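You operate a simulated robot arm through the tools that you are given. There is no shell and no other tool. Be economical: measure what you need, move in short steps, check, and stop when the job is done.

The job below is to be done with a simulated robot arm. You get a single attempt, and the scene is never put back.

TASK
Make up shampoo: two pumps into the teal-capped bottle, water to its top mark, cap on.
Fine: the teal pump; fill and cap it in the capping socket, jug back. Set down upright: mixing bottle with the teal cap.

Only the result counts: the job must be done as asked and must still hold three seconds after the hand-in. Knocking over, shifting, dropping, spilling or breaking anything else fails it. A push-on lid holds only when it is set on centred and level and pressed home; a screw cap is set on level and turned clockwise until tight.

THE ROBOT
A 6-joint arm with a two-finger parallel gripper, fixed in place. Base frame: the origin is at the foot of the arm, x ahead of it, y to its left, z up. Lengths are in m, angles in degrees, forces in N, time in s.
With the tool pointing down near the work surface it reaches from about 0.36 to 0.82 m from the base axis. Its first joint turns from -166.0 to 166.0 degrees. Payload 3.91 kg.
The TCP is the grasp point between the finger pads, 0.03 m short of the fingertips. In the tool frame z runs along the fingers and y along their closing line. Largest opening 0.11 m; finger width 0.02, thickness 0.01; the body of the gripper, 0.048 by 0.112 m, starts 0.055 m behind the TCP.
Orientation is that of the tool frame in the base frame, as a unit quaternion [w, x, y, z]. With the fingers straight down and closing along the base's y, the tool's x points along the base's -x, its y along +y and its z along -z.

THE INTERFACE
- The arm moves only by the tool nudge_tool. Its argument "motion" is a list of rows, each a list of 2 entries, a list of its own where there are three numbers: the shift along the base's x, y, z in cm, then the turn, a rotation vector about the base's x, y, z in degrees. In form: [[[tx, ty, tz], [rx, ry, rz]], ...]. A call has 1 to 10 rows; each row is the pose to reach, as a shift and turn from the pose commanded when the call began. "claw" is the closure, from 0 (fully open) to 1 (shut), set as the call begins (left out, the last holds). Rows are played at 5 a second. More than 0.05 m and 8.6 degrees between two rows, or a gripper value outside its range, and nothing of the call is played. Where a pose cannot be reached the arm comes as near as it can. A force on the tool above 50 N (or 10 N above the force at the start of the call, whichever is more), or a blocked arm, ends the call early, and 0.2 s more pass. Each finger travels about 0.045 m/s and halts on what it meets, pressing with about 33 N; the grip force reading is that of the motor and also rises with nothing between the fingers. The clock runs only during rows and for 0.2 s after the last one: add rows that repeat a pose to give the fingers time. The reply holds the time, the measured pose of the TCP, the force on the tool along the base axes, the opening and the grip force, in the units named above and with some noise, with the torque about the TCP (base axes, N m) and any sound that the robot's microphone picked up, and new pictures: "views" is both (left out), scene, wrist or none.
- Cameras (640 x 400 px; columns grow to the right, rows downward): "scene" is fixed at [0.0509, 0.501, 1.6578]; the picture's right is [-0.22, -0.98, 0.00], its down [-0.67, 0.15, -0.73] and it looks along [0.71, -0.16, -0.68] (base axes); focal length 285 px, centre (320, 200). "wrist" rides on the gripper at [0.077, 0.007, -0.114] in the tool frame; the picture's right is [-0.09, 1.00, 0.00], its down [-0.80, -0.07, -0.59] and it looks along [-0.59, -0.05, 0.80] (tool axes); focal length 270 px, centre (320, 200). There is no depth. A picture from a camera that has moved, and an enlarged one, comes with that camera's place and axes in the base frame and with its lens.
- lift_body(by): slides the trunk up (or, below 0, down) by that many m; the arm rides with it, the base frame stays. It gives what a move gives, with no picture.
- enlarge(camera, box): a new picture of the part [left, top, right, bottom] of that camera's present view, enlarged. The clock stands still meanwhile.
- sign_off(): hands the job in; it is judged then, once.

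Work in short steps. Places have to be worked out from the pictures, the camera data and where the tool is seen: move nearer, look again, correct. Check each grasp and each placing, and mend what went wrong. You have 120 turns and 200 pictures in all, those below and enlarged ones among them. Open the gripper and draw the arm clear of the work before you hand the job in, unless the task says otherwise; then end with one line.

The tools are called after "Call:" by a JSON object that holds its "api" and its "payload". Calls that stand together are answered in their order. nudge_tool: Moves the arm, as the interface text tells. Its arguments: {"type":"object","properties":{"motion":{"type":"array","items":{"type":"array"}},"claw":{"type":"number"},"views":{"type":"string","enum":["both","scene","wrist","none"]}},"required":["motion"]} The other tools are called the same way: lift_body (by) slides the trunk up or down; enlarge (camera, box) takes an enlarged picture of a part of a camera's view; sign_off () hands the job in.

At the start:

```text
t: 0.0
tool_pos: [0.4039, -0.0218, 1.313]
tool_rot: [0.0, 0.0, 1.0, 0.001]
contact_force: [0.7, -0.4, 0.2]
ft_torque: [0.02, 0.0, -0.01]
opening: 0.1097
grip_force: 0.0
trunk travel left (down, up): [-0.575, 0.035]
```

scene: 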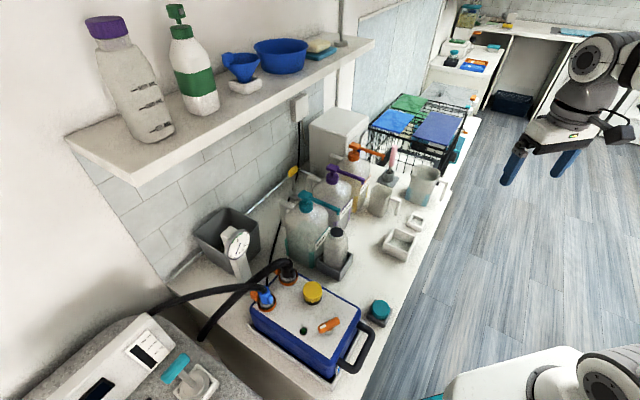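
wrist: 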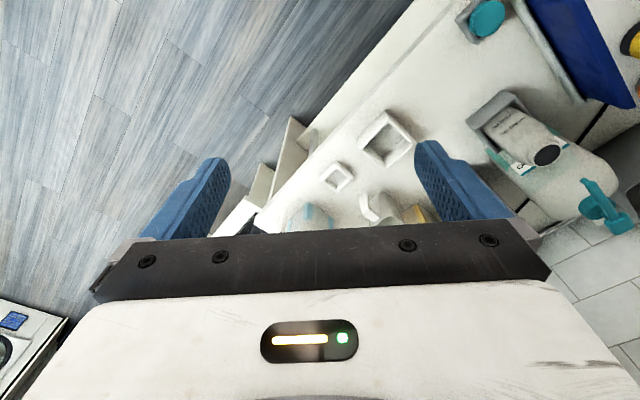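

I start by enlarging the bench area to identify the bottle, pumps, jug, cap and sockets.

Call:
{"api": "enlarge", "payload": {"camera": "scene", "box": [260, 130, 460, 255]}}

Call:
{"api": "enlarge", "payload": {"camera": "scene", "box": [220, 230, 420, 355]}}

```text
3.20 times, centred on (360, 192) of scene
camera zoom: at [0.0509, 0.501, 1.6578], right [-0.22, -0.98, 0.0], down [-0.67, 0.15, -0.73], along [0.71, -0.16, -0.68], focal length 913 px, centre (192, 224)
```

zoom: 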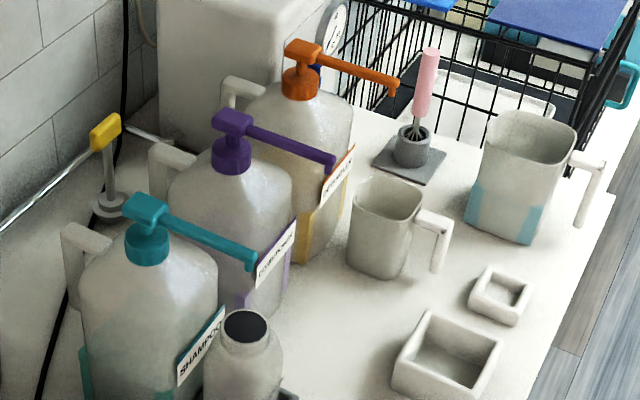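

```text
3.20 times, centred on (320, 292) of scene
camera zoom: at [0.0509, 0.501, 1.6578], right [-0.22, -0.98, 0.0], down [-0.67, 0.15, -0.73], along [0.71, -0.16, -0.68], focal length 913 px, centre (320, -96)
```

zoom: 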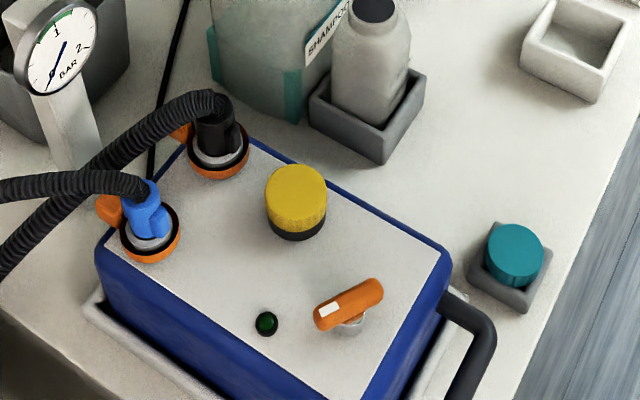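

Triangulating, the teal cap is near (0.37, 0.26, 0.90) and the bench front runs diagonally. I turn the wrist about +45° to square it with the bench and shift toward it for a clearer look.

Call:
{"api": "nudge_tool", "payload": {"motion": [[[-1, 1, 0], [0, 0, 8]], [[-2, 2, 0], [0, 0, 16]], [[-3, 4, 0], [0, 0, 24]], [[-4, 6, 0], [0, 0, 32]], [[-5, 8, 0], [0, 0, 40]], [[-5, 10, 0], [0, 0, 46]], [[-5, 10, 0], [0, 0, 46]]]}}

```text
t: 1.6
tool_pos: [0.3527, 0.0764, 1.3117]
tool_rot: [0.0, -0.392, 0.92, -0.001]
contact_force: [-0.2, 0.8, 0.7]
ft_torque: [0.01, 0.02, 0.0]
opening: 0.11
grip_force: 0.0
trunk travel left (down, up): [-0.575, 0.035]
camera wrist: at [0.2946, 0.0259, 1.4268], right [-0.66, 0.75, 0.0], down [0.61, 0.53, 0.59], along [0.45, 0.39, -0.8], focal length 270 px, centre (320, 200)
```

scene: 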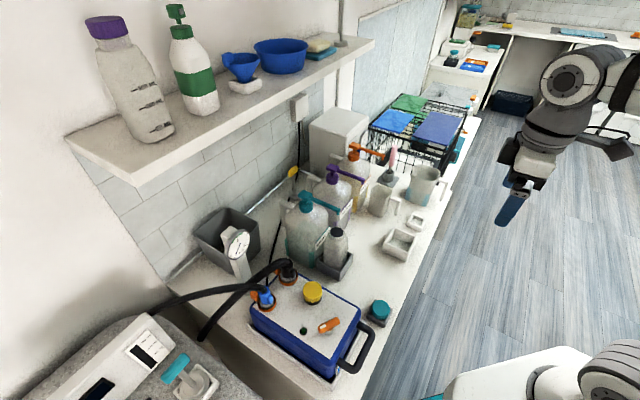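
wrist: 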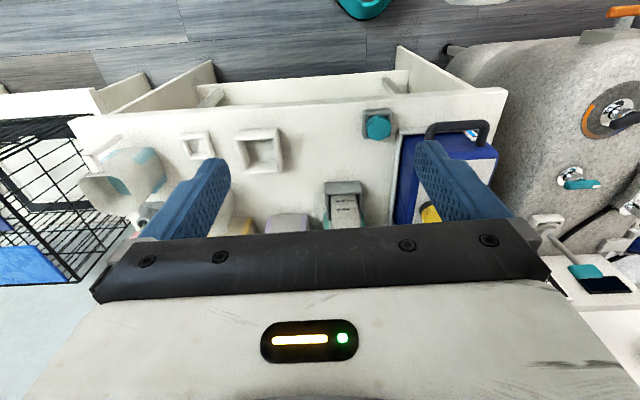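

The bench is square to the wrist now. I tilt the fingers forward ~40° so the camera sees the bench objects from the side.

Call:
{"api": "nudge_tool", "payload": {"motion": [[[-1, -1, 0], [5.6, -5.5, 0]], [[-2, -2, -2], [11.2, -11, 0]], [[-3, -3, -4], [16.8, -16.5, 0]], [[-4, -4, -6], [22.4, -22, 0]], [[-5, -5, -8], [28, -27.5, 0]], [[-5, -5, -8], [28, -27.5, 0]]], "views": "wrist"}}

```text
t: 3.0
tool_pos: [0.3051, 0.0262, 1.2339]
tool_rot: [0.311, -0.368, 0.867, 0.129]
contact_force: [-0.3, 0.1, -0.1]
ft_torque: [0.01, 0.01, -0.02]
opening: 0.11
grip_force: 0.1
trunk travel left (down, up): [-0.575, 0.035]
camera wrist: at [0.207, -0.0636, 1.2726], right [-0.67, 0.74, 0.05], down [0.22, 0.13, 0.97], along [0.71, 0.66, -0.25], focal length 270 px, centre (320, 200)
```

wrist: 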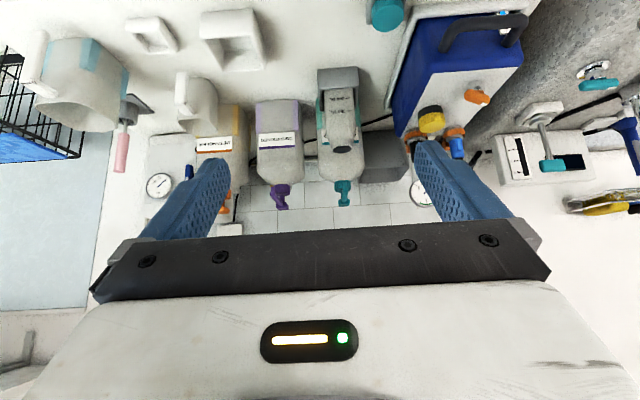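

Call:
{"api": "enlarge", "payload": {"camera": "wrist", "box": [240, 60, 440, 220]}}

Call:
{"api": "enlarge", "payload": {"camera": "wrist", "box": [10, 0, 270, 200]}}

```text
2.50 times, centred on (340, 140) of wrist
camera zoom: at [0.207, -0.0636, 1.2726], right [-0.67, 0.74, 0.05], down [0.22, 0.13, 0.97], along [0.71, 0.66, -0.25], focal length 676 px, centre (270, 350)
```

zoom: 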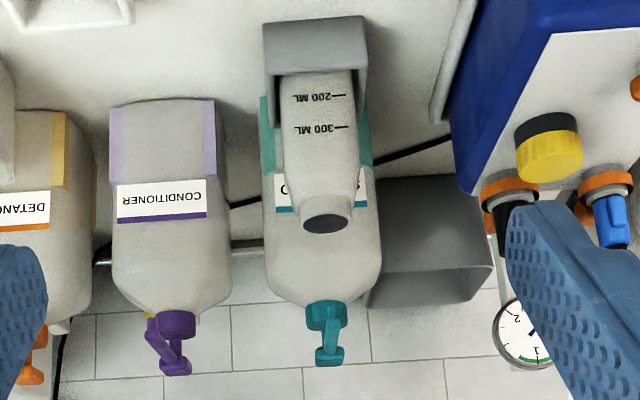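

```text
2.00 times, centred on (140, 100) of wrist
camera zoom: at [0.207, -0.0636, 1.2726], right [-0.67, 0.74, 0.05], down [0.22, 0.13, 0.97], along [0.71, 0.66, -0.25], focal length 541 px, centre (680, 400)
```

zoom: 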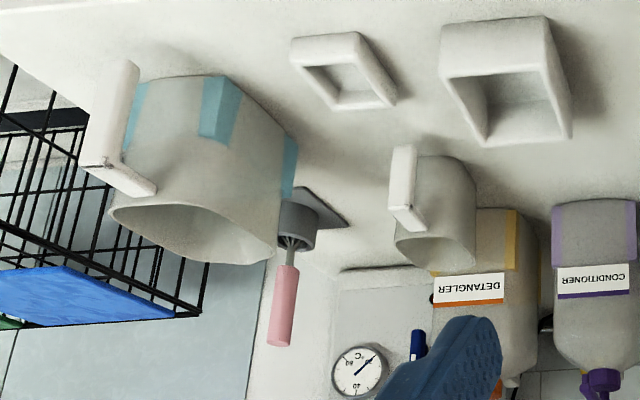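

The bottle mouth is near (0.56, 0.335, 1.03), right under the teal nozzle (~1.12), with 200/300 ml marks. Next I look at the two white sockets and the jugs from nearer and above.

Call:
{"api": "nudge_tool", "payload": {"motion": [[[2.5, -2.5, 1], [-5.6, 5.5, 0]], [[5, -5, 2], [-11.2, 11, 0]], [[8, -8, 3], [-16.8, 16.5, 0]], [[11, -10, 4], [-19, 18.5, 0]], [[11, -10, 4], [-19, 18.5, 0]]], "views": "wrist"}}

```text
t: 4.2
tool_pos: [0.4129, -0.0716, 1.2729]
tool_rot: [0.102, -0.388, 0.915, 0.04]
contact_force: [-0.5, 0.2, 0.1]
ft_torque: [0.0, -0.01, 0.03]
opening: 0.11
grip_force: 0.1
trunk travel left (down, up): [-0.575, 0.035]
camera wrist: at [0.3385, -0.1386, 1.3662], right [-0.66, 0.75, 0.01], down [0.5, 0.42, 0.76], along [0.56, 0.5, -0.65], focal length 270 px, centre (320, 200)
```

wrist: 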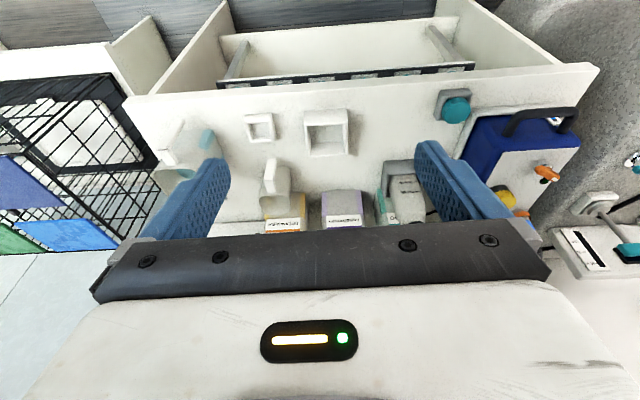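

Call:
{"api": "enlarge", "payload": {"camera": "wrist", "box": [140, 80, 360, 240]}}

Call:
{"api": "enlarge", "payload": {"camera": "wrist", "box": [320, 80, 520, 240]}}

```text
2.50 times, centred on (250, 160) of wrist
camera zoom: at [0.3385, -0.1386, 1.3662], right [-0.66, 0.75, 0.01], down [0.5, 0.42, 0.76], along [0.56, 0.5, -0.65], focal length 676 px, centre (495, 300)
```

zoom: 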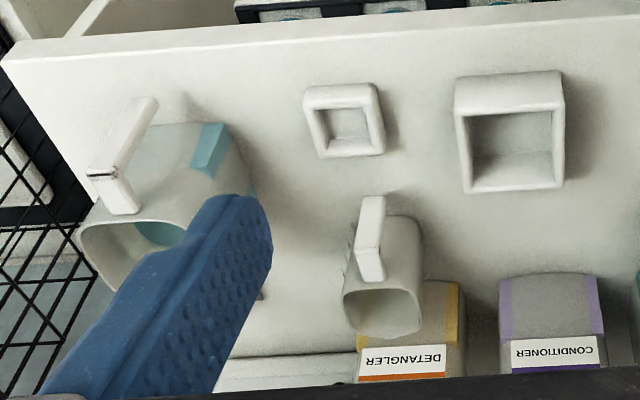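

```text
2.50 times, centred on (420, 160) of wrist
camera zoom: at [0.3385, -0.1386, 1.3662], right [-0.66, 0.75, 0.01], down [0.5, 0.42, 0.76], along [0.56, 0.5, -0.65], focal length 676 px, centre (70, 300)
```

zoom: 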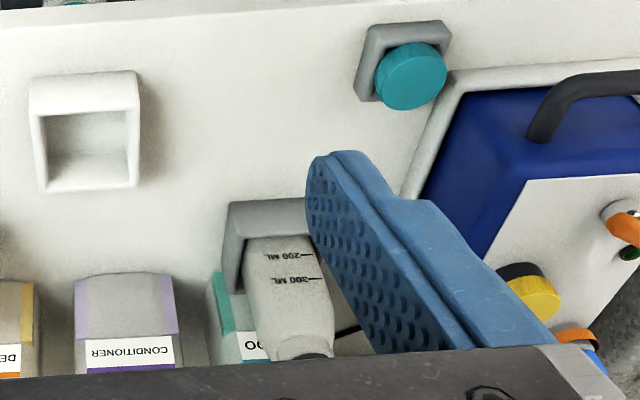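

The wide white socket looks bottle-sized (capping socket), and the big jug holds teal-tinted water. Now I close the fingers, tilt ~45° forward and move toward the teal pump, looking for the shelf's height as well.

Call:
{"api": "nudge_tool", "payload": {"motion": [[[0, 4.5, 0], [3, -3, 0]], [[0, 9, 0], [6, -6, 0]], [[0, 13.5, 0], [9, -9, 0]], [[0, 18, 0], [13, -12.6, 0]], [[1, 22.5, 0], [18, -17.4, 0]], [[2, 27, 0], [23, -22.2, 0]], [[2, 27, 0], [23, -22.2, 0]]], "claw": 1}}

```text
t: 5.8
tool_pos: [0.4346, 0.1992, 1.2749]
tool_rot: [0.351, -0.362, 0.851, 0.148]
contact_force: [1.1, 0.5, -0.6]
ft_torque: [0.01, -0.03, 0.0]
opening: 0.0001
grip_force: 31.7
trunk travel left (down, up): [-0.575, 0.035]
camera wrist: at [0.3353, 0.1065, 1.3013], right [-0.67, 0.74, 0.06], down [0.15, 0.06, 0.99], along [0.73, 0.67, -0.15], focal length 270 px, centre (320, 200)
```

scene: 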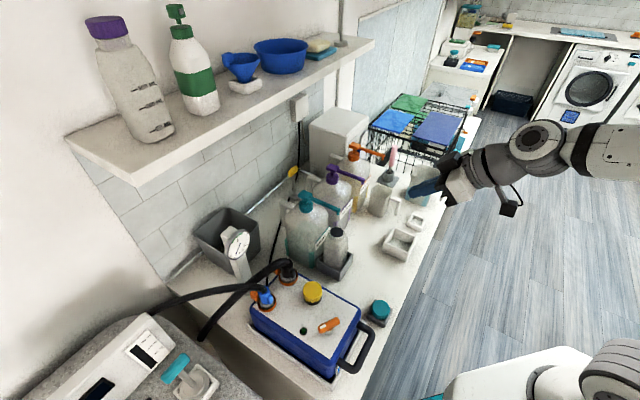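
wrist: 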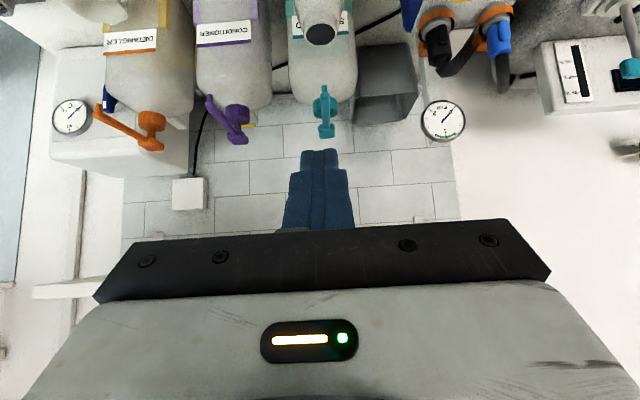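

Call:
{"api": "enlarge", "payload": {"camera": "wrist", "box": [240, 0, 400, 160]}}

Call:
{"api": "enlarge", "payload": {"camera": "scene", "box": [270, 170, 390, 290]}}

```text
2.50 times, centred on (320, 80) of wrist
camera zoom: at [0.3353, 0.1065, 1.3013], right [-0.67, 0.74, 0.06], down [0.15, 0.06, 0.99], along [0.73, 0.67, -0.15], focal length 676 px, centre (320, 500)
```

zoom: 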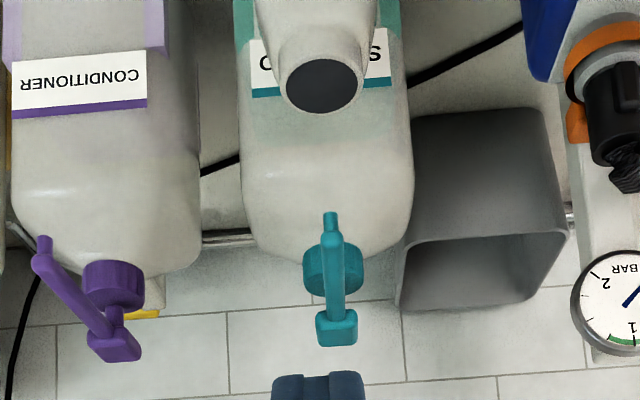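

```text
3.33 times, centred on (330, 230) of scene
camera zoom: at [0.0509, 0.501, 1.6578], right [-0.22, -0.98, 0.0], down [-0.67, 0.15, -0.73], along [0.71, -0.16, -0.68], focal length 951 px, centre (287, 100)
```

zoom: 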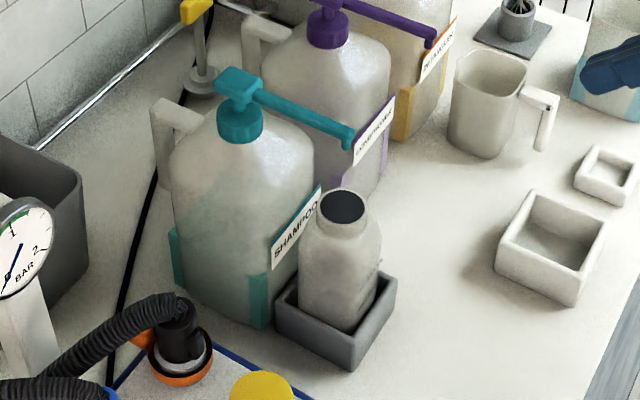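

Pump head is at about (0.64, 0.411, 1.122), nozzle tip (0.562, 0.333, 1.11) directly over the mouth (0.564, 0.334, 1.031). I move the closed fingertips to hover over the pump head.

Call:
{"api": "nudge_tool", "payload": {"motion": [[[3.3, 3.4, -0.5], [0, 0, 0]], [[6.6, 6.8, -1], [0, 0, 0]], [[9.9, 10.2, -2], [0, 0, 0]], [[13.2, 13.6, -3], [0, 0, 0]], [[16.5, 17, -4], [0, 0, 0]], [[19.3, 20.1, -6.5], [0, 0, 0]], [[19.3, 20.1, -6.5], [0, 0, 0]]]}}

```text
t: 7.4
tool_pos: [0.625, 0.398, 1.2093]
tool_rot: [0.35, -0.36, 0.852, 0.146]
contact_force: [-0.3, -0.6, 0.0]
ft_torque: [-0.01, 0.03, -0.01]
opening: 0.0
grip_force: 33.1
trunk travel left (down, up): [-0.575, 0.035]
camera wrist: at [0.5267, 0.3055, 1.2365], right [-0.67, 0.74, 0.06], down [0.15, 0.06, 0.99], along [0.72, 0.67, -0.15], focal length 270 px, centre (320, 200)
```

scene: 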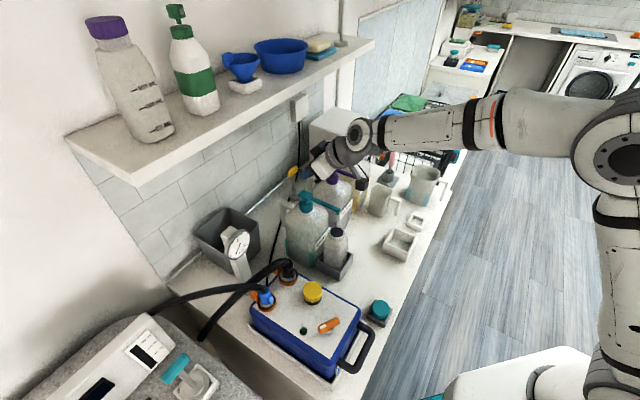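
wrist: 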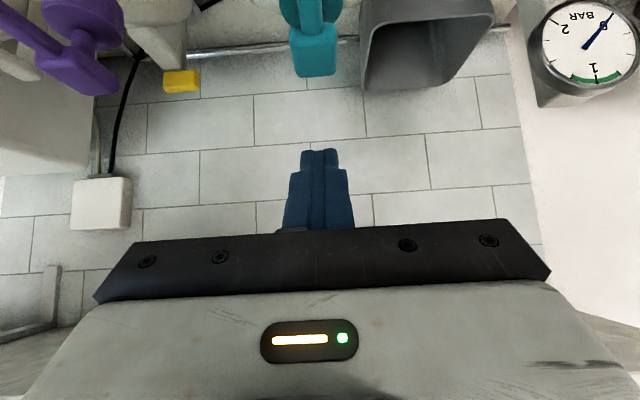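

Fingers line up with the head. I descend in small increments watching the force.

Call:
{"api": "nudge_tool", "payload": {"motion": [[[0, 0, -2], [0, 0, 0]], [[0, 0, -4], [0, 0, 0]], [[0, 0, -4.8], [0, 0, 0]], [[0, 0, -5.2], [0, 0, 0]], [[0, 0, -5.6], [0, 0, 0]], [[0, 0, -6], [0, 0, 0]]], "views": "scene"}}

```text
t: 8.8
tool_pos: [0.6268, 0.3988, 1.1493]
tool_rot: [0.352, -0.36, 0.851, 0.147]
contact_force: [0.6, -0.8, 4.0]
ft_torque: [-0.03, -0.05, -0.05]
opening: 0.0002
grip_force: 32.7
trunk travel left (down, up): [-0.575, 0.035]
```

scene: 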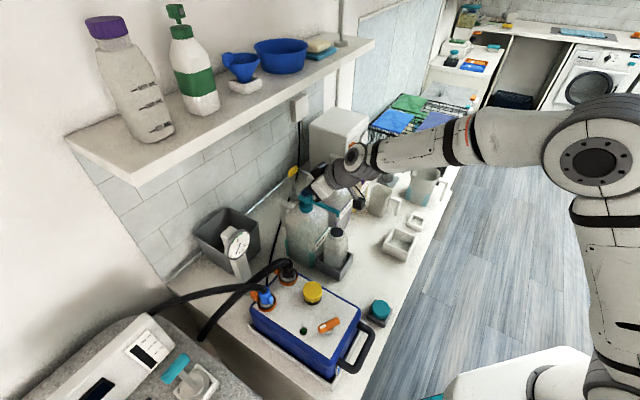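

Contact just made (4 N). I press on, in small rows.

Call:
{"api": "nudge_tool", "payload": {"motion": [[[0, 0, -0.4], [0, 0, 0]], [[0, 0, -0.8], [0, 0, 0]], [[0, 0, -1.2], [0, 0, 0]], [[0, 0, -1.6], [0, 0, 0]]], "views": "none"}}

```text
t: 9.8
tool_pos: [0.627, 0.3978, 1.1366]
tool_rot: [0.355, -0.36, 0.85, 0.147]
contact_force: [6.7, 4.5, 25.4]
ft_torque: [0.38, -0.45, -0.08]
opening: 0.0
grip_force: 33.1
trunk travel left (down, up): [-0.575, 0.035]
```

Call:
{"api": "nudge_tool", "payload": {"motion": [[[0, 0, -0.3], [0, 0, 0]], [[0, 0, -0.6], [0, 0, 0]], [[0, 0, -0.9], [0, 0, 0]]]}}

```text
t: 10.6
tool_pos: [0.6255, 0.398, 1.1336]
tool_rot: [0.359, -0.359, 0.849, 0.147]
contact_force: [7.1, 5.4, 47.8]
ft_torque: [0.71, -0.72, -0.05]
opening: 0.0002
grip_force: 33.0
trunk travel left (down, up): [-0.575, 0.035]
camera wrist: at [0.5266, 0.3054, 1.1579], right [-0.67, 0.74, 0.06], down [0.14, 0.05, 0.99], along [0.73, 0.67, -0.14], focal length 270 px, centre (320, 200)
```

scene: 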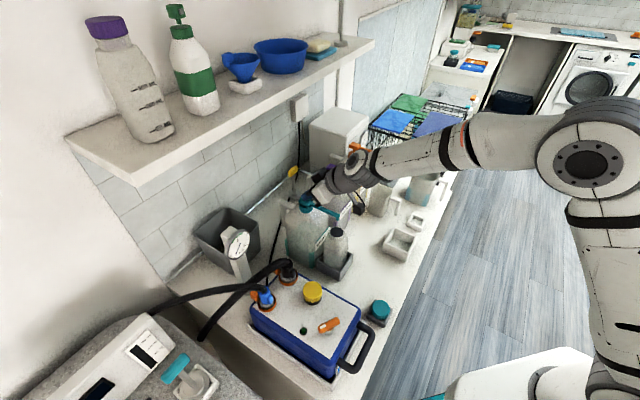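
wrist: 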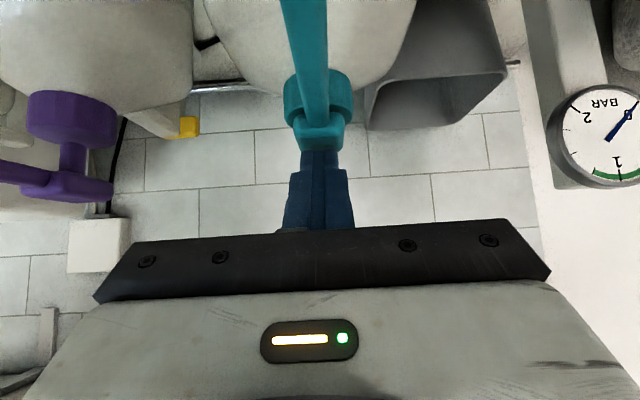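

The head appears bottomed against its collar (48 N). I release fully, let it spring back, and look.

Call:
{"api": "nudge_tool", "payload": {"motion": [[[0, 0, 1], [0, 0, 0]], [[0, 0, 2], [0, 0, 0]], [[0, 0, 3.5], [0, 0, 0]], [[0, 0, 5], [0, 0, 0]], [[0, 0, 5], [0, 0, 0]], [[0, 0, 5], [0, 0, 0]]]}}

Call:
{"api": "enlarge", "payload": {"camera": "scene", "box": [280, 180, 380, 280]}}

```text
t: 12.0
tool_pos: [0.6266, 0.3977, 1.1736]
tool_rot: [0.35, -0.36, 0.852, 0.147]
contact_force: [0.4, 0.4, 0.6]
ft_torque: [0.02, 0.01, 0.02]
opening: 0.0
grip_force: 33.3
trunk travel left (down, up): [-0.575, 0.035]
camera wrist: at [0.5275, 0.3057, 1.2004], right [-0.67, 0.74, 0.06], down [0.15, 0.06, 0.99], along [0.72, 0.67, -0.16], focal length 270 px, centre (320, 200)
```

scene: 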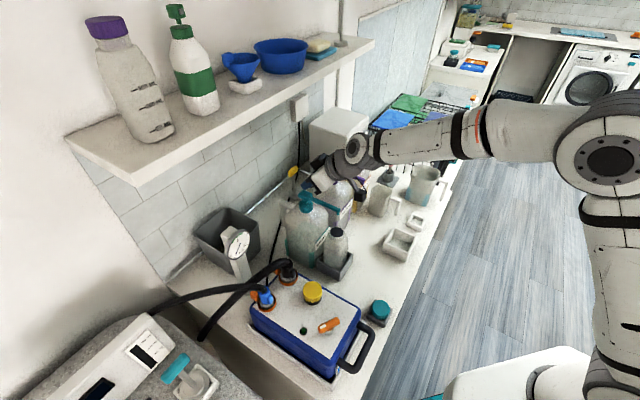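
wrist: 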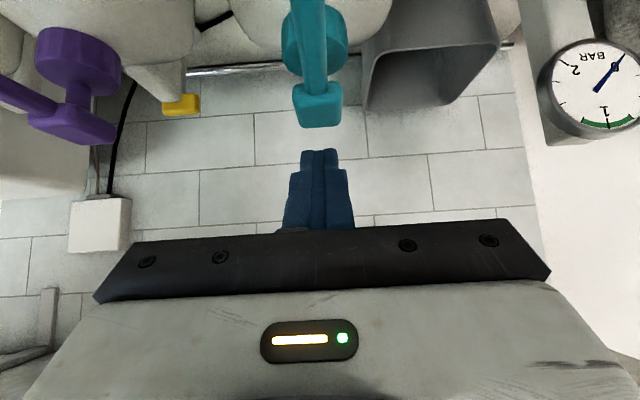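

```text
4.00 times, centred on (330, 230) of scene
camera zoom: at [0.0509, 0.501, 1.6578], right [-0.22, -0.98, 0.0], down [-0.67, 0.15, -0.73], along [0.71, -0.16, -0.68], focal length 1141 px, centre (280, 80)
```

zoom: 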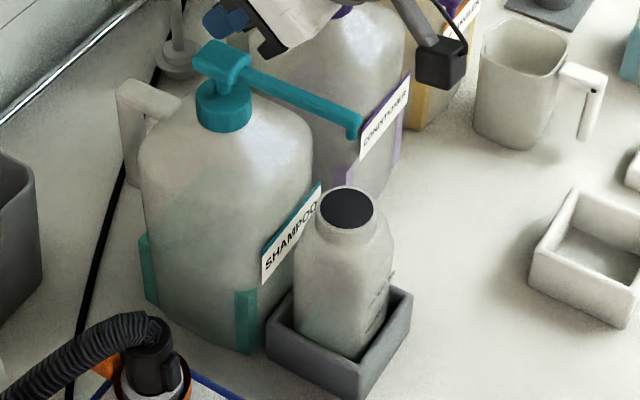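

The head sprang back to its full height. Second pump, same depth.

Call:
{"api": "nudge_tool", "payload": {"motion": [[[0, 0, -2], [0, 0, 0]], [[0, 0, -2.6], [0, 0, 0]], [[0, 0, -3], [0, 0, 0]], [[0, 0, -3.4], [0, 0, 0]], [[0, 0, -3.8], [0, 0, 0]], [[0, 0, -4.2], [0, 0, 0]], [[0, 0, -4.6], [0, 0, 0]], [[0, 0, -5], [0, 0, 0]]], "views": "scene"}}

Call:
{"api": "enlarge", "payload": {"camera": "scene", "box": [280, 180, 380, 280]}}

```text
t: 13.8
tool_pos: [0.6269, 0.3977, 1.1329]
tool_rot: [0.359, -0.359, 0.848, 0.148]
contact_force: [10.2, 2.7, 46.6]
ft_torque: [0.57, -0.81, -0.13]
opening: 0.0001
grip_force: 33.0
trunk travel left (down, up): [-0.575, 0.035]
```

scene: 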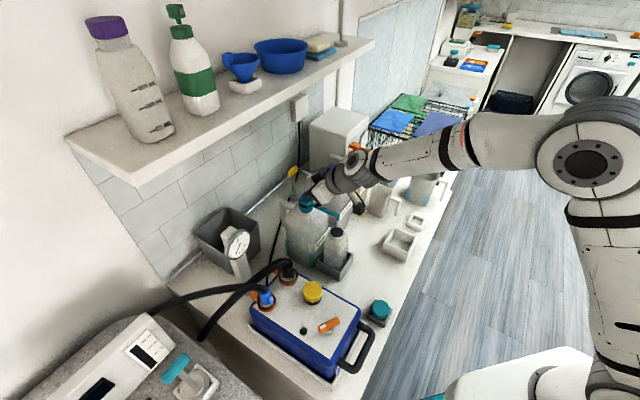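

```text
4.00 times, centred on (330, 230) of scene
camera zoom: at [0.0509, 0.501, 1.6578], right [-0.22, -0.98, 0.0], down [-0.67, 0.15, -0.73], along [0.71, -0.16, -0.68], focal length 1141 px, centre (280, 80)
```

zoom: 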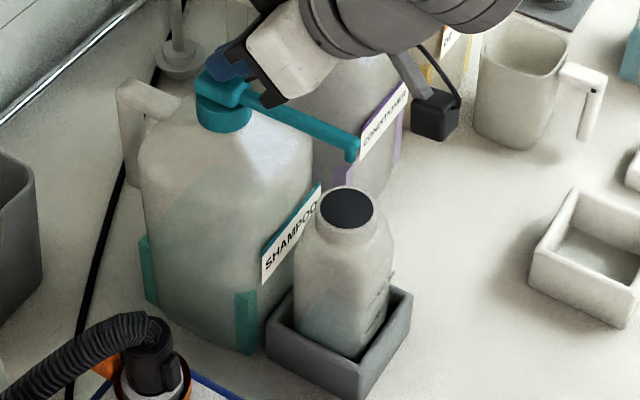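

Second stroke complete and a faint tint is visible in the bottle. I release, back out above the nozzle, then tilt nearer to horizontal in front of the bottle.

Call:
{"api": "nudge_tool", "payload": {"motion": [[[0, 0, 1.5], [0, 0, 0]], [[0, 0, 4], [0, 0, 0]], [[-1, -1, 6.5], [0, 0, 0]], [[-4, -4, 7], [0, 0, 0]], [[-7, -7, 7], [0, 0, 0]], [[-10, -10, 7], [0, 0, 0]], [[-13, -13, 5], [3, -3, 0]], [[-16, -16, 2], [7, -7, 0]], [[-19, -19, -1], [11, -11, 0]], [[-19, -19, -5], [15.5, -15.5, 0]]], "views": "none"}}

Call:
{"api": "nudge_tool", "payload": {"motion": [[[0, 0, -4], [0, 0, 0]], [[0, 0, -8], [0, 0, 0]], [[0, 0, -8], [0, 0, 0]]], "claw": 0}}

```text
refused: row 8 steps farther than a row can; nothing moved
```

```text
t: 14.1
tool_pos: [0.6299, 0.3984, 1.1364]
tool_rot: [0.368, -0.357, 0.845, 0.148]
contact_force: [-1.6, -5.2, 32.0]
ft_torque: [0.26, -0.31, -0.02]
opening: 0.0144
grip_force: 0.1
trunk travel left (down, up): [-0.575, 0.035]
stopped in row 1: the force on the tool passed its limit at 151 N (the readings are from after the stop); the commanded pose is now the measured one
camera wrist: at [0.5293, 0.3065, 1.1577], right [-0.67, 0.74, 0.05], down [0.12, 0.04, 0.99], along [0.73, 0.67, -0.12], focal length 270 px, centre (320, 200)
```

scene: 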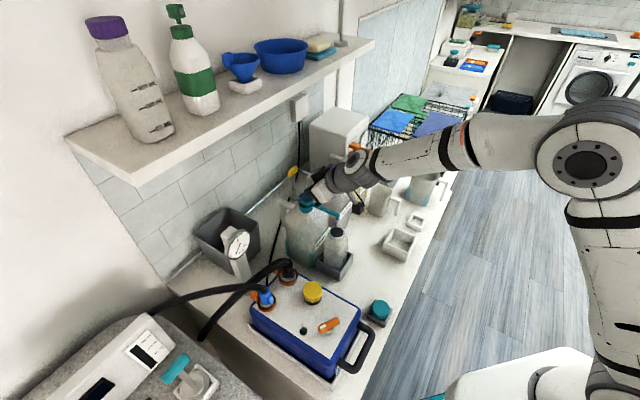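
wrist: 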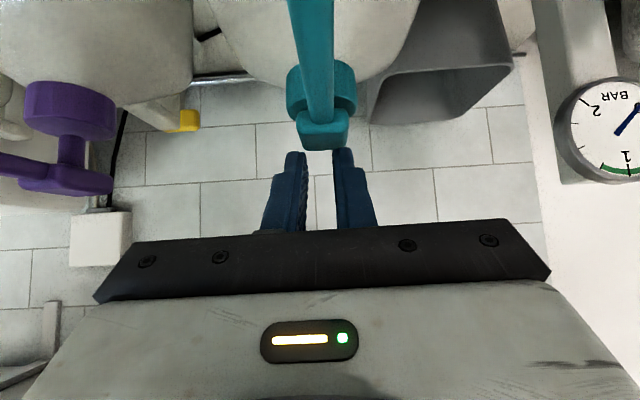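

My chained call was a mistake: the retreat was refused and the follow-up pressed on the still-depressed pump until it stopped. The head hasn't been released between, so no extra stroke; I go straight up now.

Call:
{"api": "nudge_tool", "payload": {"motion": [[[0, 0, 1], [0, 0, 0]], [[0, 0, 2.5], [0, 0, 0]], [[0, 0, 4.5], [0, 0, 0]], [[0, 0, 6.5], [0, 0, 0]], [[0, 0, 6.5], [0, 0, 0]]], "claw": 0.9}}

Call:
{"api": "enlarge", "payload": {"camera": "scene", "box": [280, 180, 380, 280]}}

```text
t: 15.3
tool_pos: [0.6306, 0.401, 1.1925]
tool_rot: [0.361, -0.359, 0.847, 0.149]
contact_force: [-0.1, -0.8, 0.2]
ft_torque: [0.01, -0.02, -0.02]
opening: 0.011
grip_force: 0.1
trunk travel left (down, up): [-0.575, 0.035]
camera wrist: at [0.5306, 0.3082, 1.2162], right [-0.67, 0.74, 0.06], down [0.14, 0.05, 0.99], along [0.73, 0.67, -0.13], focal length 270 px, centre (320, 200)
```

scene: 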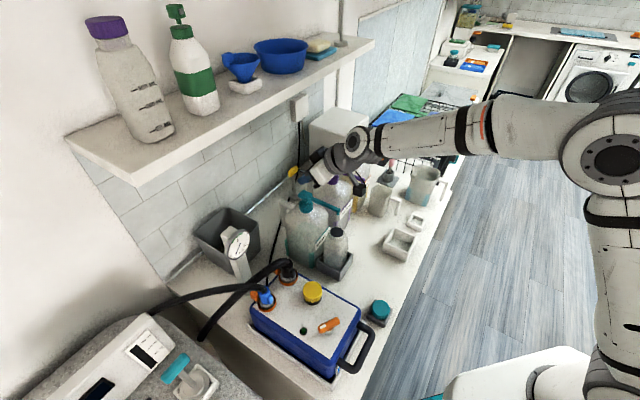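
wrist: 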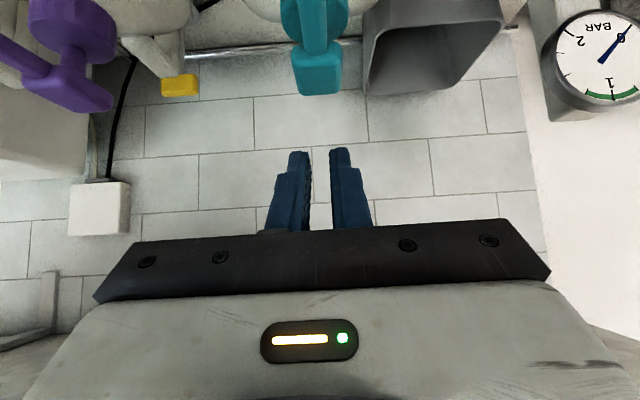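

```text
4.00 times, centred on (330, 230) of scene
camera zoom: at [0.0509, 0.501, 1.6578], right [-0.22, -0.98, 0.0], down [-0.67, 0.15, -0.73], along [0.71, -0.16, -0.68], focal length 1141 px, centre (280, 80)
```

zoom: 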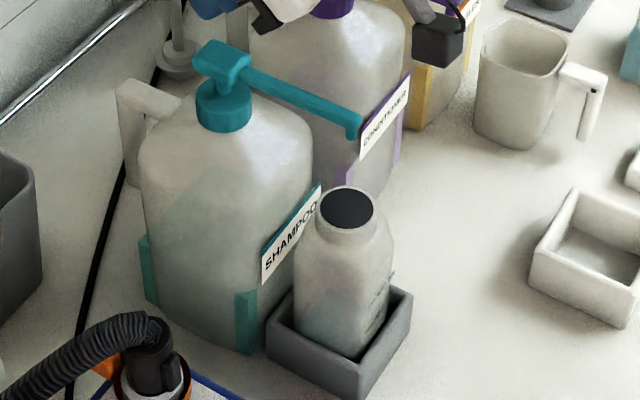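

The pump is intact, sprang back, bottle unmoved. Now back out toward the robot while tilting further (20° more).

Call:
{"api": "nudge_tool", "payload": {"motion": [[[-3.3, -3.3, 0], [0, 0, 0]], [[-6.6, -6.6, 0], [0, 0, 0]], [[-9.9, -9.9, 0], [0, 0, 0]], [[-13, -13, -0.5], [3, -3, 0]], [[-16, -16, -1], [7, -7, 0]], [[-18.5, -18.5, -4], [11, -11, 0]], [[-18.5, -18.5, -8], [15, -15, 0]], [[-18.5, -18.5, -8], [15, -15, 0]]], "claw": 0, "views": "wrist"}}

```text
t: 17.1
tool_pos: [0.4681, 0.2231, 1.1185]
tool_rot: [0.512, -0.326, 0.767, 0.209]
contact_force: [-0.2, -0.5, -0.5]
ft_torque: [0.0, -0.01, 0.01]
opening: 0.11
grip_force: 0.1
out of reach, approached as far as the arm can: row 7, 8
trunk travel left (down, up): [-0.575, 0.035]
camera wrist: at [0.369, 0.1318, 1.091], right [-0.69, 0.72, 0.07], down [-0.13, -0.21, 0.97], along [0.72, 0.66, 0.24], focal length 270 px, centre (320, 200)
```

wrist: 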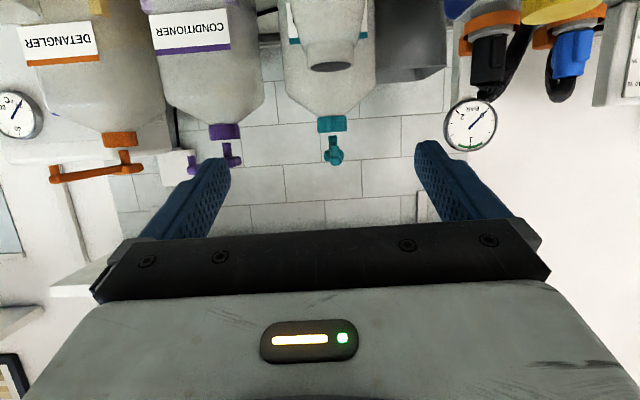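

The arm is at its inner limit at this trunk height; I lower the trunk 0.14 m, which also brings the hand to bottle height.

Call:
{"api": "lift_body", "payload": {"by": -0.14}}

```text
t: 18.8
tool_pos: [0.4674, 0.2238, 0.9779]
tool_rot: [0.512, -0.326, 0.767, 0.209]
contact_force: [0.1, 0.0, -0.6]
ft_torque: [-0.03, 0.01, -0.02]
opening: 0.11
grip_force: 0.1
trunk travel left (down, up): [-0.435, 0.175]
```

Call:
{"api": "enlarge", "payload": {"camera": "wrist", "box": [160, 0, 480, 220]}}

Call:
{"api": "enlarge", "payload": {"camera": "scene", "box": [270, 170, 470, 330]}}

```text
1.82 times, centred on (320, 110) of wrist
camera zoom: at [0.3699, 0.132, 0.951], right [-0.69, 0.72, 0.07], down [-0.12, -0.21, 0.97], along [0.71, 0.66, 0.23], focal length 491 px, centre (320, 364)
```

zoom: 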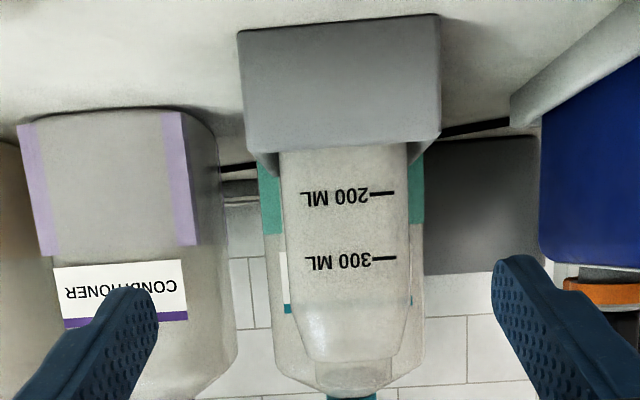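

```text
2.50 times, centred on (370, 250) of scene
camera zoom: at [0.0509, 0.501, 1.6578], right [-0.22, -0.98, 0.0], down [-0.67, 0.15, -0.73], along [0.71, -0.16, -0.68], focal length 713 px, centre (195, 75)
```

zoom: 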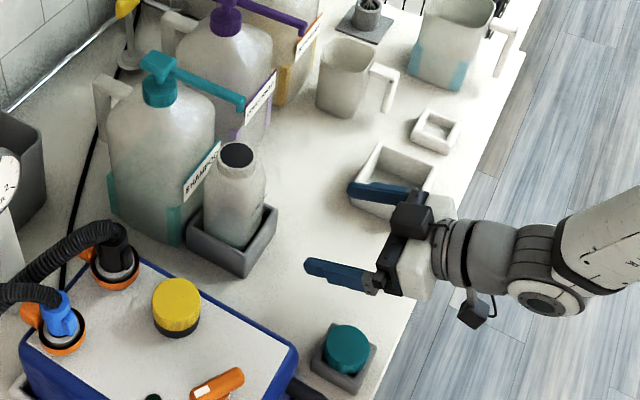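

The bottle's straight body spans z≈0.91–0.98; 300 ml mark is ≈0.958, counter ≈0.86. I align laterally, drop 3.3 cm and slide the open fingers around it.

Call:
{"api": "nudge_tool", "payload": {"motion": [[[0, 2, -2], [0, 0, 0]], [[1, 3, -3.3], [0, 0, 0]], [[4, 5.6, -3.3], [0, 0, 0]], [[7, 8.6, -3.3], [0, 0, 0]], [[9.5, 11, -3.3], [0, 0, 0]], [[9.5, 11, -3.3], [0, 0, 0]]]}}

```text
t: 20.1
tool_pos: [0.5656, 0.3355, 0.9463]
tool_rot: [0.511, -0.327, 0.767, 0.21]
contact_force: [-0.7, -0.1, -0.4]
ft_torque: [0.02, 0.02, 0.01]
opening: 0.1098
grip_force: 0.1
trunk travel left (down, up): [-0.435, 0.175]
camera wrist: at [0.4661, 0.2436, 0.9189], right [-0.69, 0.72, 0.07], down [-0.12, -0.21, 0.97], along [0.71, 0.66, 0.23], focal length 270 px, centre (320, 200)
```

scene: 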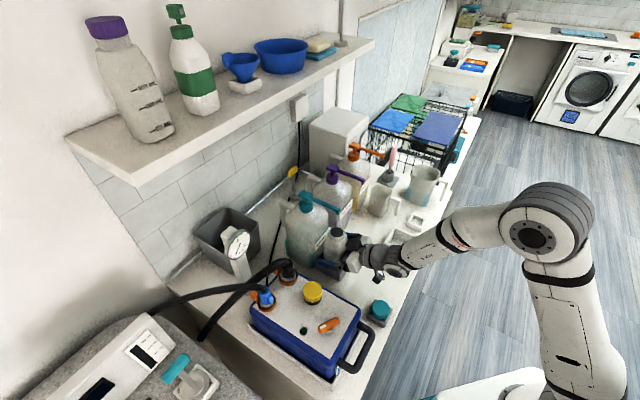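
wrist: 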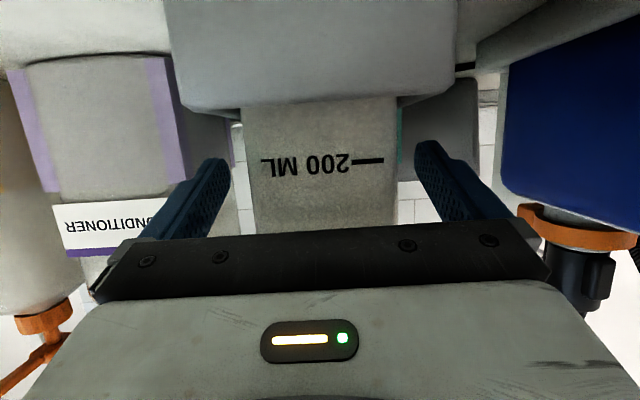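

Bottle is centred between the pads. I close.

Call:
{"api": "nudge_tool", "payload": {"motion": [[[0, 0, 0], [0, 0, 0]], [[0, 0, 0], [0, 0, 0]], [[0, 0, 0], [0, 0, 0]], [[0, 0, 0], [0, 0, 0]], [[0, 0, 0], [0, 0, 0]], [[0, 0, 0], [0, 0, 0]]], "claw": 1, "views": "none"}}

```text
t: 21.6
tool_pos: [0.5652, 0.3353, 0.9461]
tool_rot: [0.511, -0.326, 0.767, 0.209]
contact_force: [-0.5, 0.3, 1.0]
ft_torque: [0.08, 0.06, 0.02]
opening: 0.0658
grip_force: 33.2
trunk travel left (down, up): [-0.435, 0.175]
```

Gripped at 66 mm. I lift 5.4 cm (mouth stays below the nozzle) and check.

Call:
{"api": "nudge_tool", "payload": {"motion": [[[0, 0, 1], [0, 0, 0]], [[0, 0, 2.5], [0, 0, 0]], [[0, 0, 4], [0, 0, 0]], [[0, 0, 5.4], [0, 0, 0]], [[0, 0, 5.4], [0, 0, 0]]]}}

Call:
{"api": "enlarge", "payload": {"camera": "scene", "box": [280, 180, 440, 300]}}

```text
t: 22.8
tool_pos: [0.5652, 0.3333, 0.9995]
tool_rot: [0.511, -0.327, 0.766, 0.21]
contact_force: [0.2, 0.7, -2.3]
ft_torque: [0.04, 0.01, 0.03]
opening: 0.0661
grip_force: 33.3
trunk travel left (down, up): [-0.435, 0.175]
camera wrist: at [0.4651, 0.2412, 0.9729], right [-0.69, 0.72, 0.07], down [-0.12, -0.21, 0.97], along [0.71, 0.66, 0.23], focal length 270 px, centre (320, 200)
```

scene: 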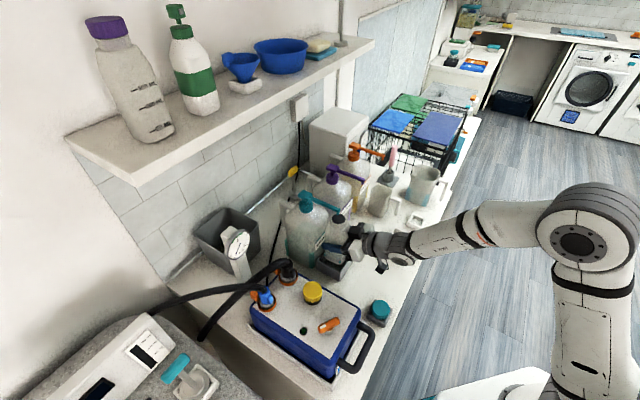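
wrist: 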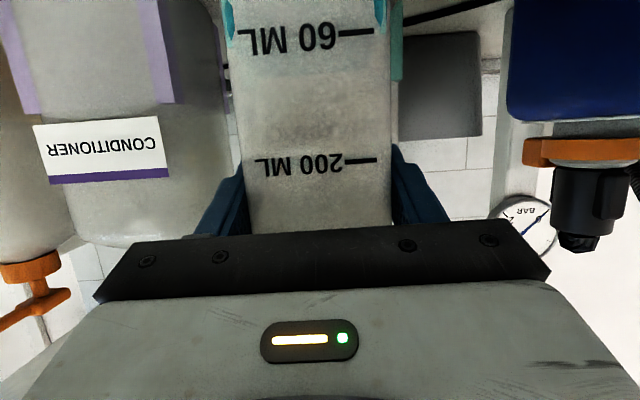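

```text
3.33 times, centred on (360, 240) of scene
camera zoom: at [0.0509, 0.501, 1.6578], right [-0.22, -0.98, 0.0], down [-0.67, 0.15, -0.73], along [0.71, -0.16, -0.68], focal length 951 px, centre (187, 67)
```

zoom: 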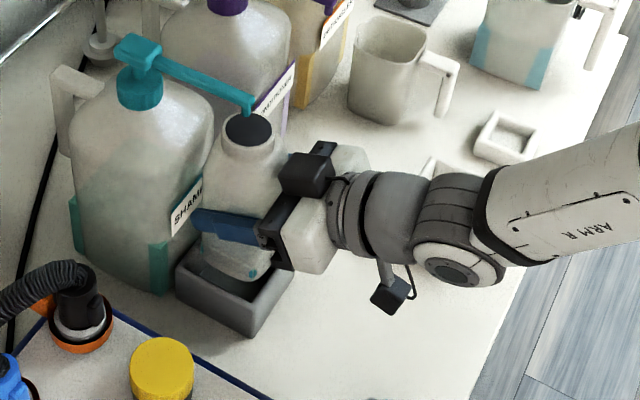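

A 60 ml mark is visible too (two pumps presumably). Bottle bottom clears the tray rim by ~1 cm; I back it out from under the nozzle, then raise.

Call:
{"api": "nudge_tool", "payload": {"motion": [[[-1, -1, 0.5], [0, 0, 0]], [[-3, -3, 0.7], [0, 0, 0]], [[-5.5, -5.5, 0.8], [0, 0, 0]], [[-8, -8, 1], [0, 0, 0]], [[-7, -9.5, 4], [0, 0, 0]], [[-4, -12.5, 5], [0, 0, 0]], [[-1, -15.5, 5], [0, 0, 0]], [[1, -18.5, 5], [0, 0, 0]], [[2, -21.5, 5], [0, 0, 0]], [[2, -23, 5], [0, 0, 0]]]}}

Call:
{"api": "enlarge", "payload": {"camera": "scene", "box": [320, 160, 480, 280]}}

```text
t: 24.9
tool_pos: [0.585, 0.1031, 1.0483]
tool_rot: [0.511, -0.327, 0.767, 0.21]
contact_force: [0.1, 0.4, -1.7]
ft_torque: [0.03, -0.02, 0.03]
opening: 0.0656
grip_force: 32.6
trunk travel left (down, up): [-0.435, 0.175]
camera wrist: at [0.4856, 0.0118, 1.022], right [-0.69, 0.72, 0.07], down [-0.12, -0.21, 0.97], along [0.71, 0.66, 0.23], focal length 270 px, centre (320, 200)
```

scene: 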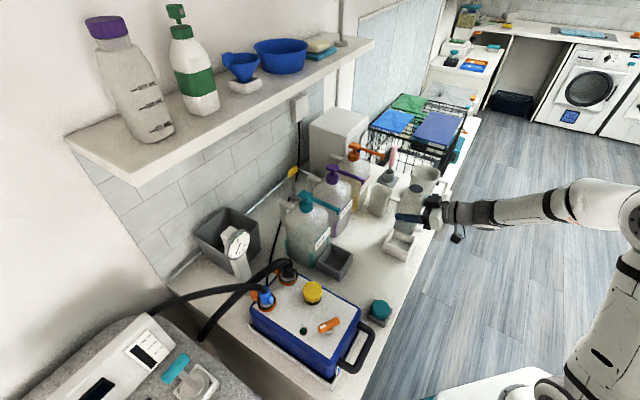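
wrist: 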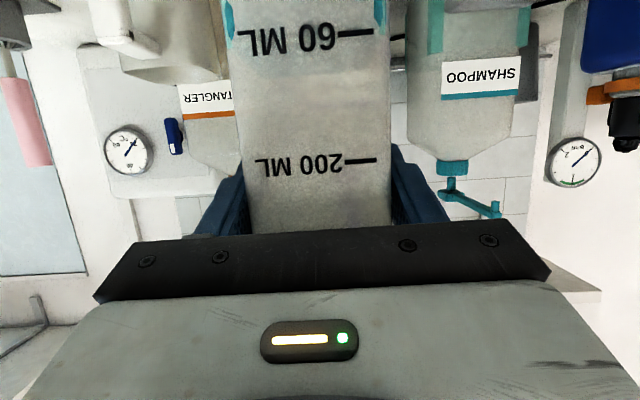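

```text
3.33 times, centred on (400, 220) of scene
camera zoom: at [0.0509, 0.501, 1.6578], right [-0.22, -0.98, 0.0], down [-0.67, 0.15, -0.73], along [0.71, -0.16, -0.68], focal length 951 px, centre (53, 133)
```

zoom: 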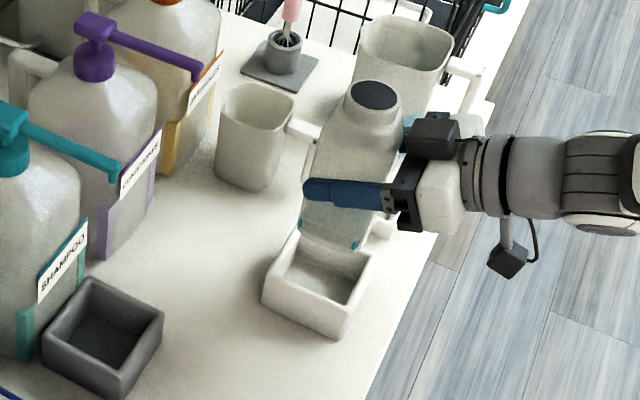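

The bottle hangs above the white socket. I zoom tightly to align it.

Call:
{"api": "enlarge", "payload": {"camera": "scene", "box": [370, 200, 450, 270]}}

```text
5.71 times, centred on (410, 235) of scene
camera zoom: at [0.0509, 0.501, 1.6578], right [-0.22, -0.98, 0.0], down [-0.67, 0.15, -0.73], along [0.71, -0.16, -0.68], focal length 1630 px, centre (-194, 0)
```

zoom: 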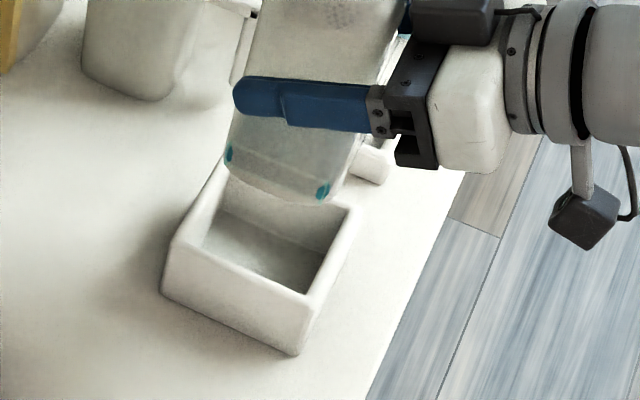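

The socket centre computes to (0.587, 0.102). I measure the empty grey tray the same way so the needed displacement is relative.

Call:
{"api": "enlarge", "payload": {"camera": "scene", "box": [295, 225, 375, 295]}}

```text
5.71 times, centred on (335, 260) of scene
camera zoom: at [0.0509, 0.501, 1.6578], right [-0.22, -0.98, 0.0], down [-0.67, 0.15, -0.73], along [0.71, -0.16, -0.68], focal length 1630 px, centre (234, -143)
```

zoom: 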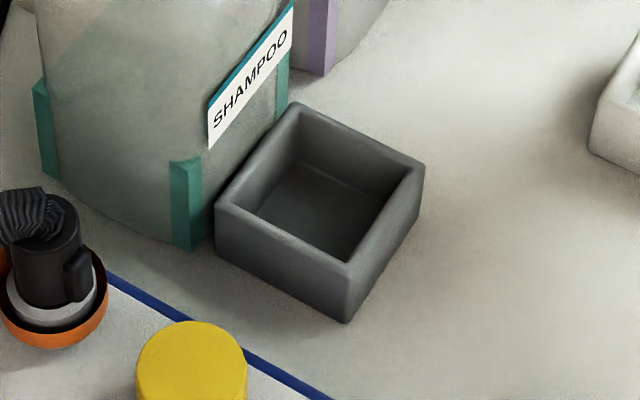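

Relative displacement puts the TCP target at (0.589, 0.102). I lower to just above the rim and inspect.

Call:
{"api": "nudge_tool", "payload": {"motion": [[[0.3, -0.1, -1], [0, 0, 0]], [[0.35, -0.1, -3], [0, 0, 0]], [[0.35, -0.1, -5], [0, 0, 0]], [[0.35, -0.1, -5], [0, 0, 0]]], "views": "wrist"}}

Call:
{"api": "enlarge", "payload": {"camera": "scene", "box": [370, 200, 450, 270]}}

```text
t: 25.9
tool_pos: [0.5885, 0.1042, 0.9975]
tool_rot: [0.512, -0.326, 0.767, 0.21]
contact_force: [-0.3, 0.2, -1.8]
ft_torque: [0.0, 0.02, 0.02]
opening: 0.0659
grip_force: 33.0
trunk travel left (down, up): [-0.435, 0.175]
camera wrist: at [0.489, 0.0111, 0.9707], right [-0.69, 0.72, 0.07], down [-0.12, -0.21, 0.97], along [0.71, 0.66, 0.23], focal length 270 px, centre (320, 200)
```

wrist: 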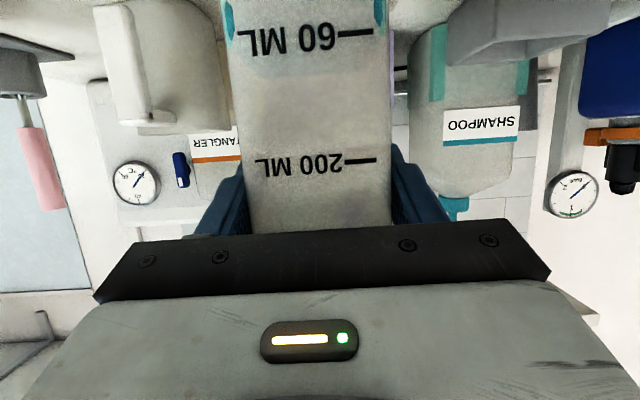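

```text
5.71 times, centred on (410, 235) of scene
camera zoom: at [0.0509, 0.501, 1.6578], right [-0.22, -0.98, 0.0], down [-0.67, 0.15, -0.73], along [0.71, -0.16, -0.68], focal length 1630 px, centre (-194, 0)
```

zoom: 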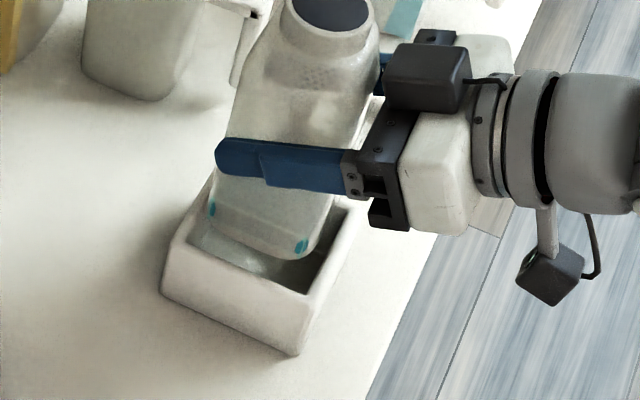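

Looks well aligned. I lower into the socket watching force.

Call:
{"api": "nudge_tool", "payload": {"motion": [[[0, -0.1, -1], [0, 0, 0]], [[0, -0.1, -2], [0, 0, 0]], [[0, -0.1, -3], [0, 0, 0]]], "views": "none"}}

Call:
{"api": "enlarge", "payload": {"camera": "scene", "box": [370, 200, 450, 270]}}

```text
t: 26.8
tool_pos: [0.5875, 0.1024, 0.9683]
tool_rot: [0.512, -0.325, 0.767, 0.209]
contact_force: [-1.0, 3.0, -1.8]
ft_torque: [0.15, 0.11, -0.03]
opening: 0.0658
grip_force: 32.3
trunk travel left (down, up): [-0.435, 0.175]
```

```text
5.71 times, centred on (410, 235) of scene
camera zoom: at [0.0509, 0.501, 1.6578], right [-0.22, -0.98, 0.0], down [-0.67, 0.15, -0.73], along [0.71, -0.16, -0.68], focal length 1630 px, centre (-194, 0)
```

zoom: 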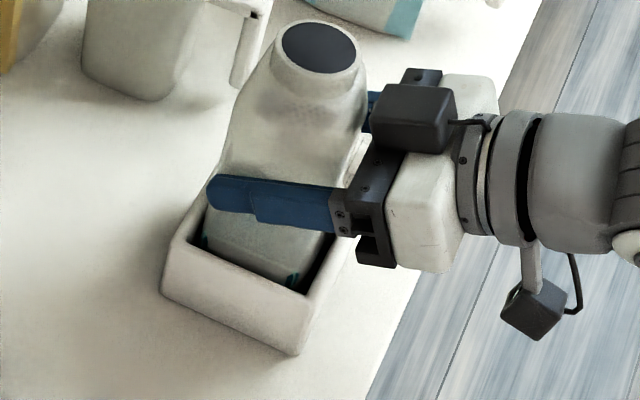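

It's inside; slight side contact (+3 N in y), so I ease +1.5 mm in y and lower the last 2 cm.

Call:
{"api": "nudge_tool", "payload": {"motion": [[[-0.05, 0.15, -0.6], [0, 0, 0]], [[-0.05, 0.15, -1.2], [0, 0, 0]], [[-0.05, 0.15, -1.7], [0, 0, 0]], [[-0.05, 0.15, -2.0], [0, 0, 0]]], "views": "none"}}

```text
t: 27.8
tool_pos: [0.587, 0.1039, 0.9484]
tool_rot: [0.512, -0.326, 0.767, 0.21]
contact_force: [-0.4, 0.0, -1.3]
ft_torque: [-0.02, -0.02, -0.01]
opening: 0.0658
grip_force: 33.7
trunk travel left (down, up): [-0.435, 0.175]
```

Call:
{"api": "nudge_tool", "payload": {"motion": [[[0, 0, -0.2], [0, 0, 0]], [[0, 0, -0.4], [0, 0, 0]]], "views": "none"}}

```text
t: 28.4
tool_pos: [0.5872, 0.1047, 0.9459]
tool_rot: [0.512, -0.327, 0.766, 0.21]
contact_force: [-0.5, 0.8, 5.6]
ft_torque: [0.18, 0.35, -0.05]
opening: 0.0656
grip_force: 32.5
trunk travel left (down, up): [-0.435, 0.175]
```

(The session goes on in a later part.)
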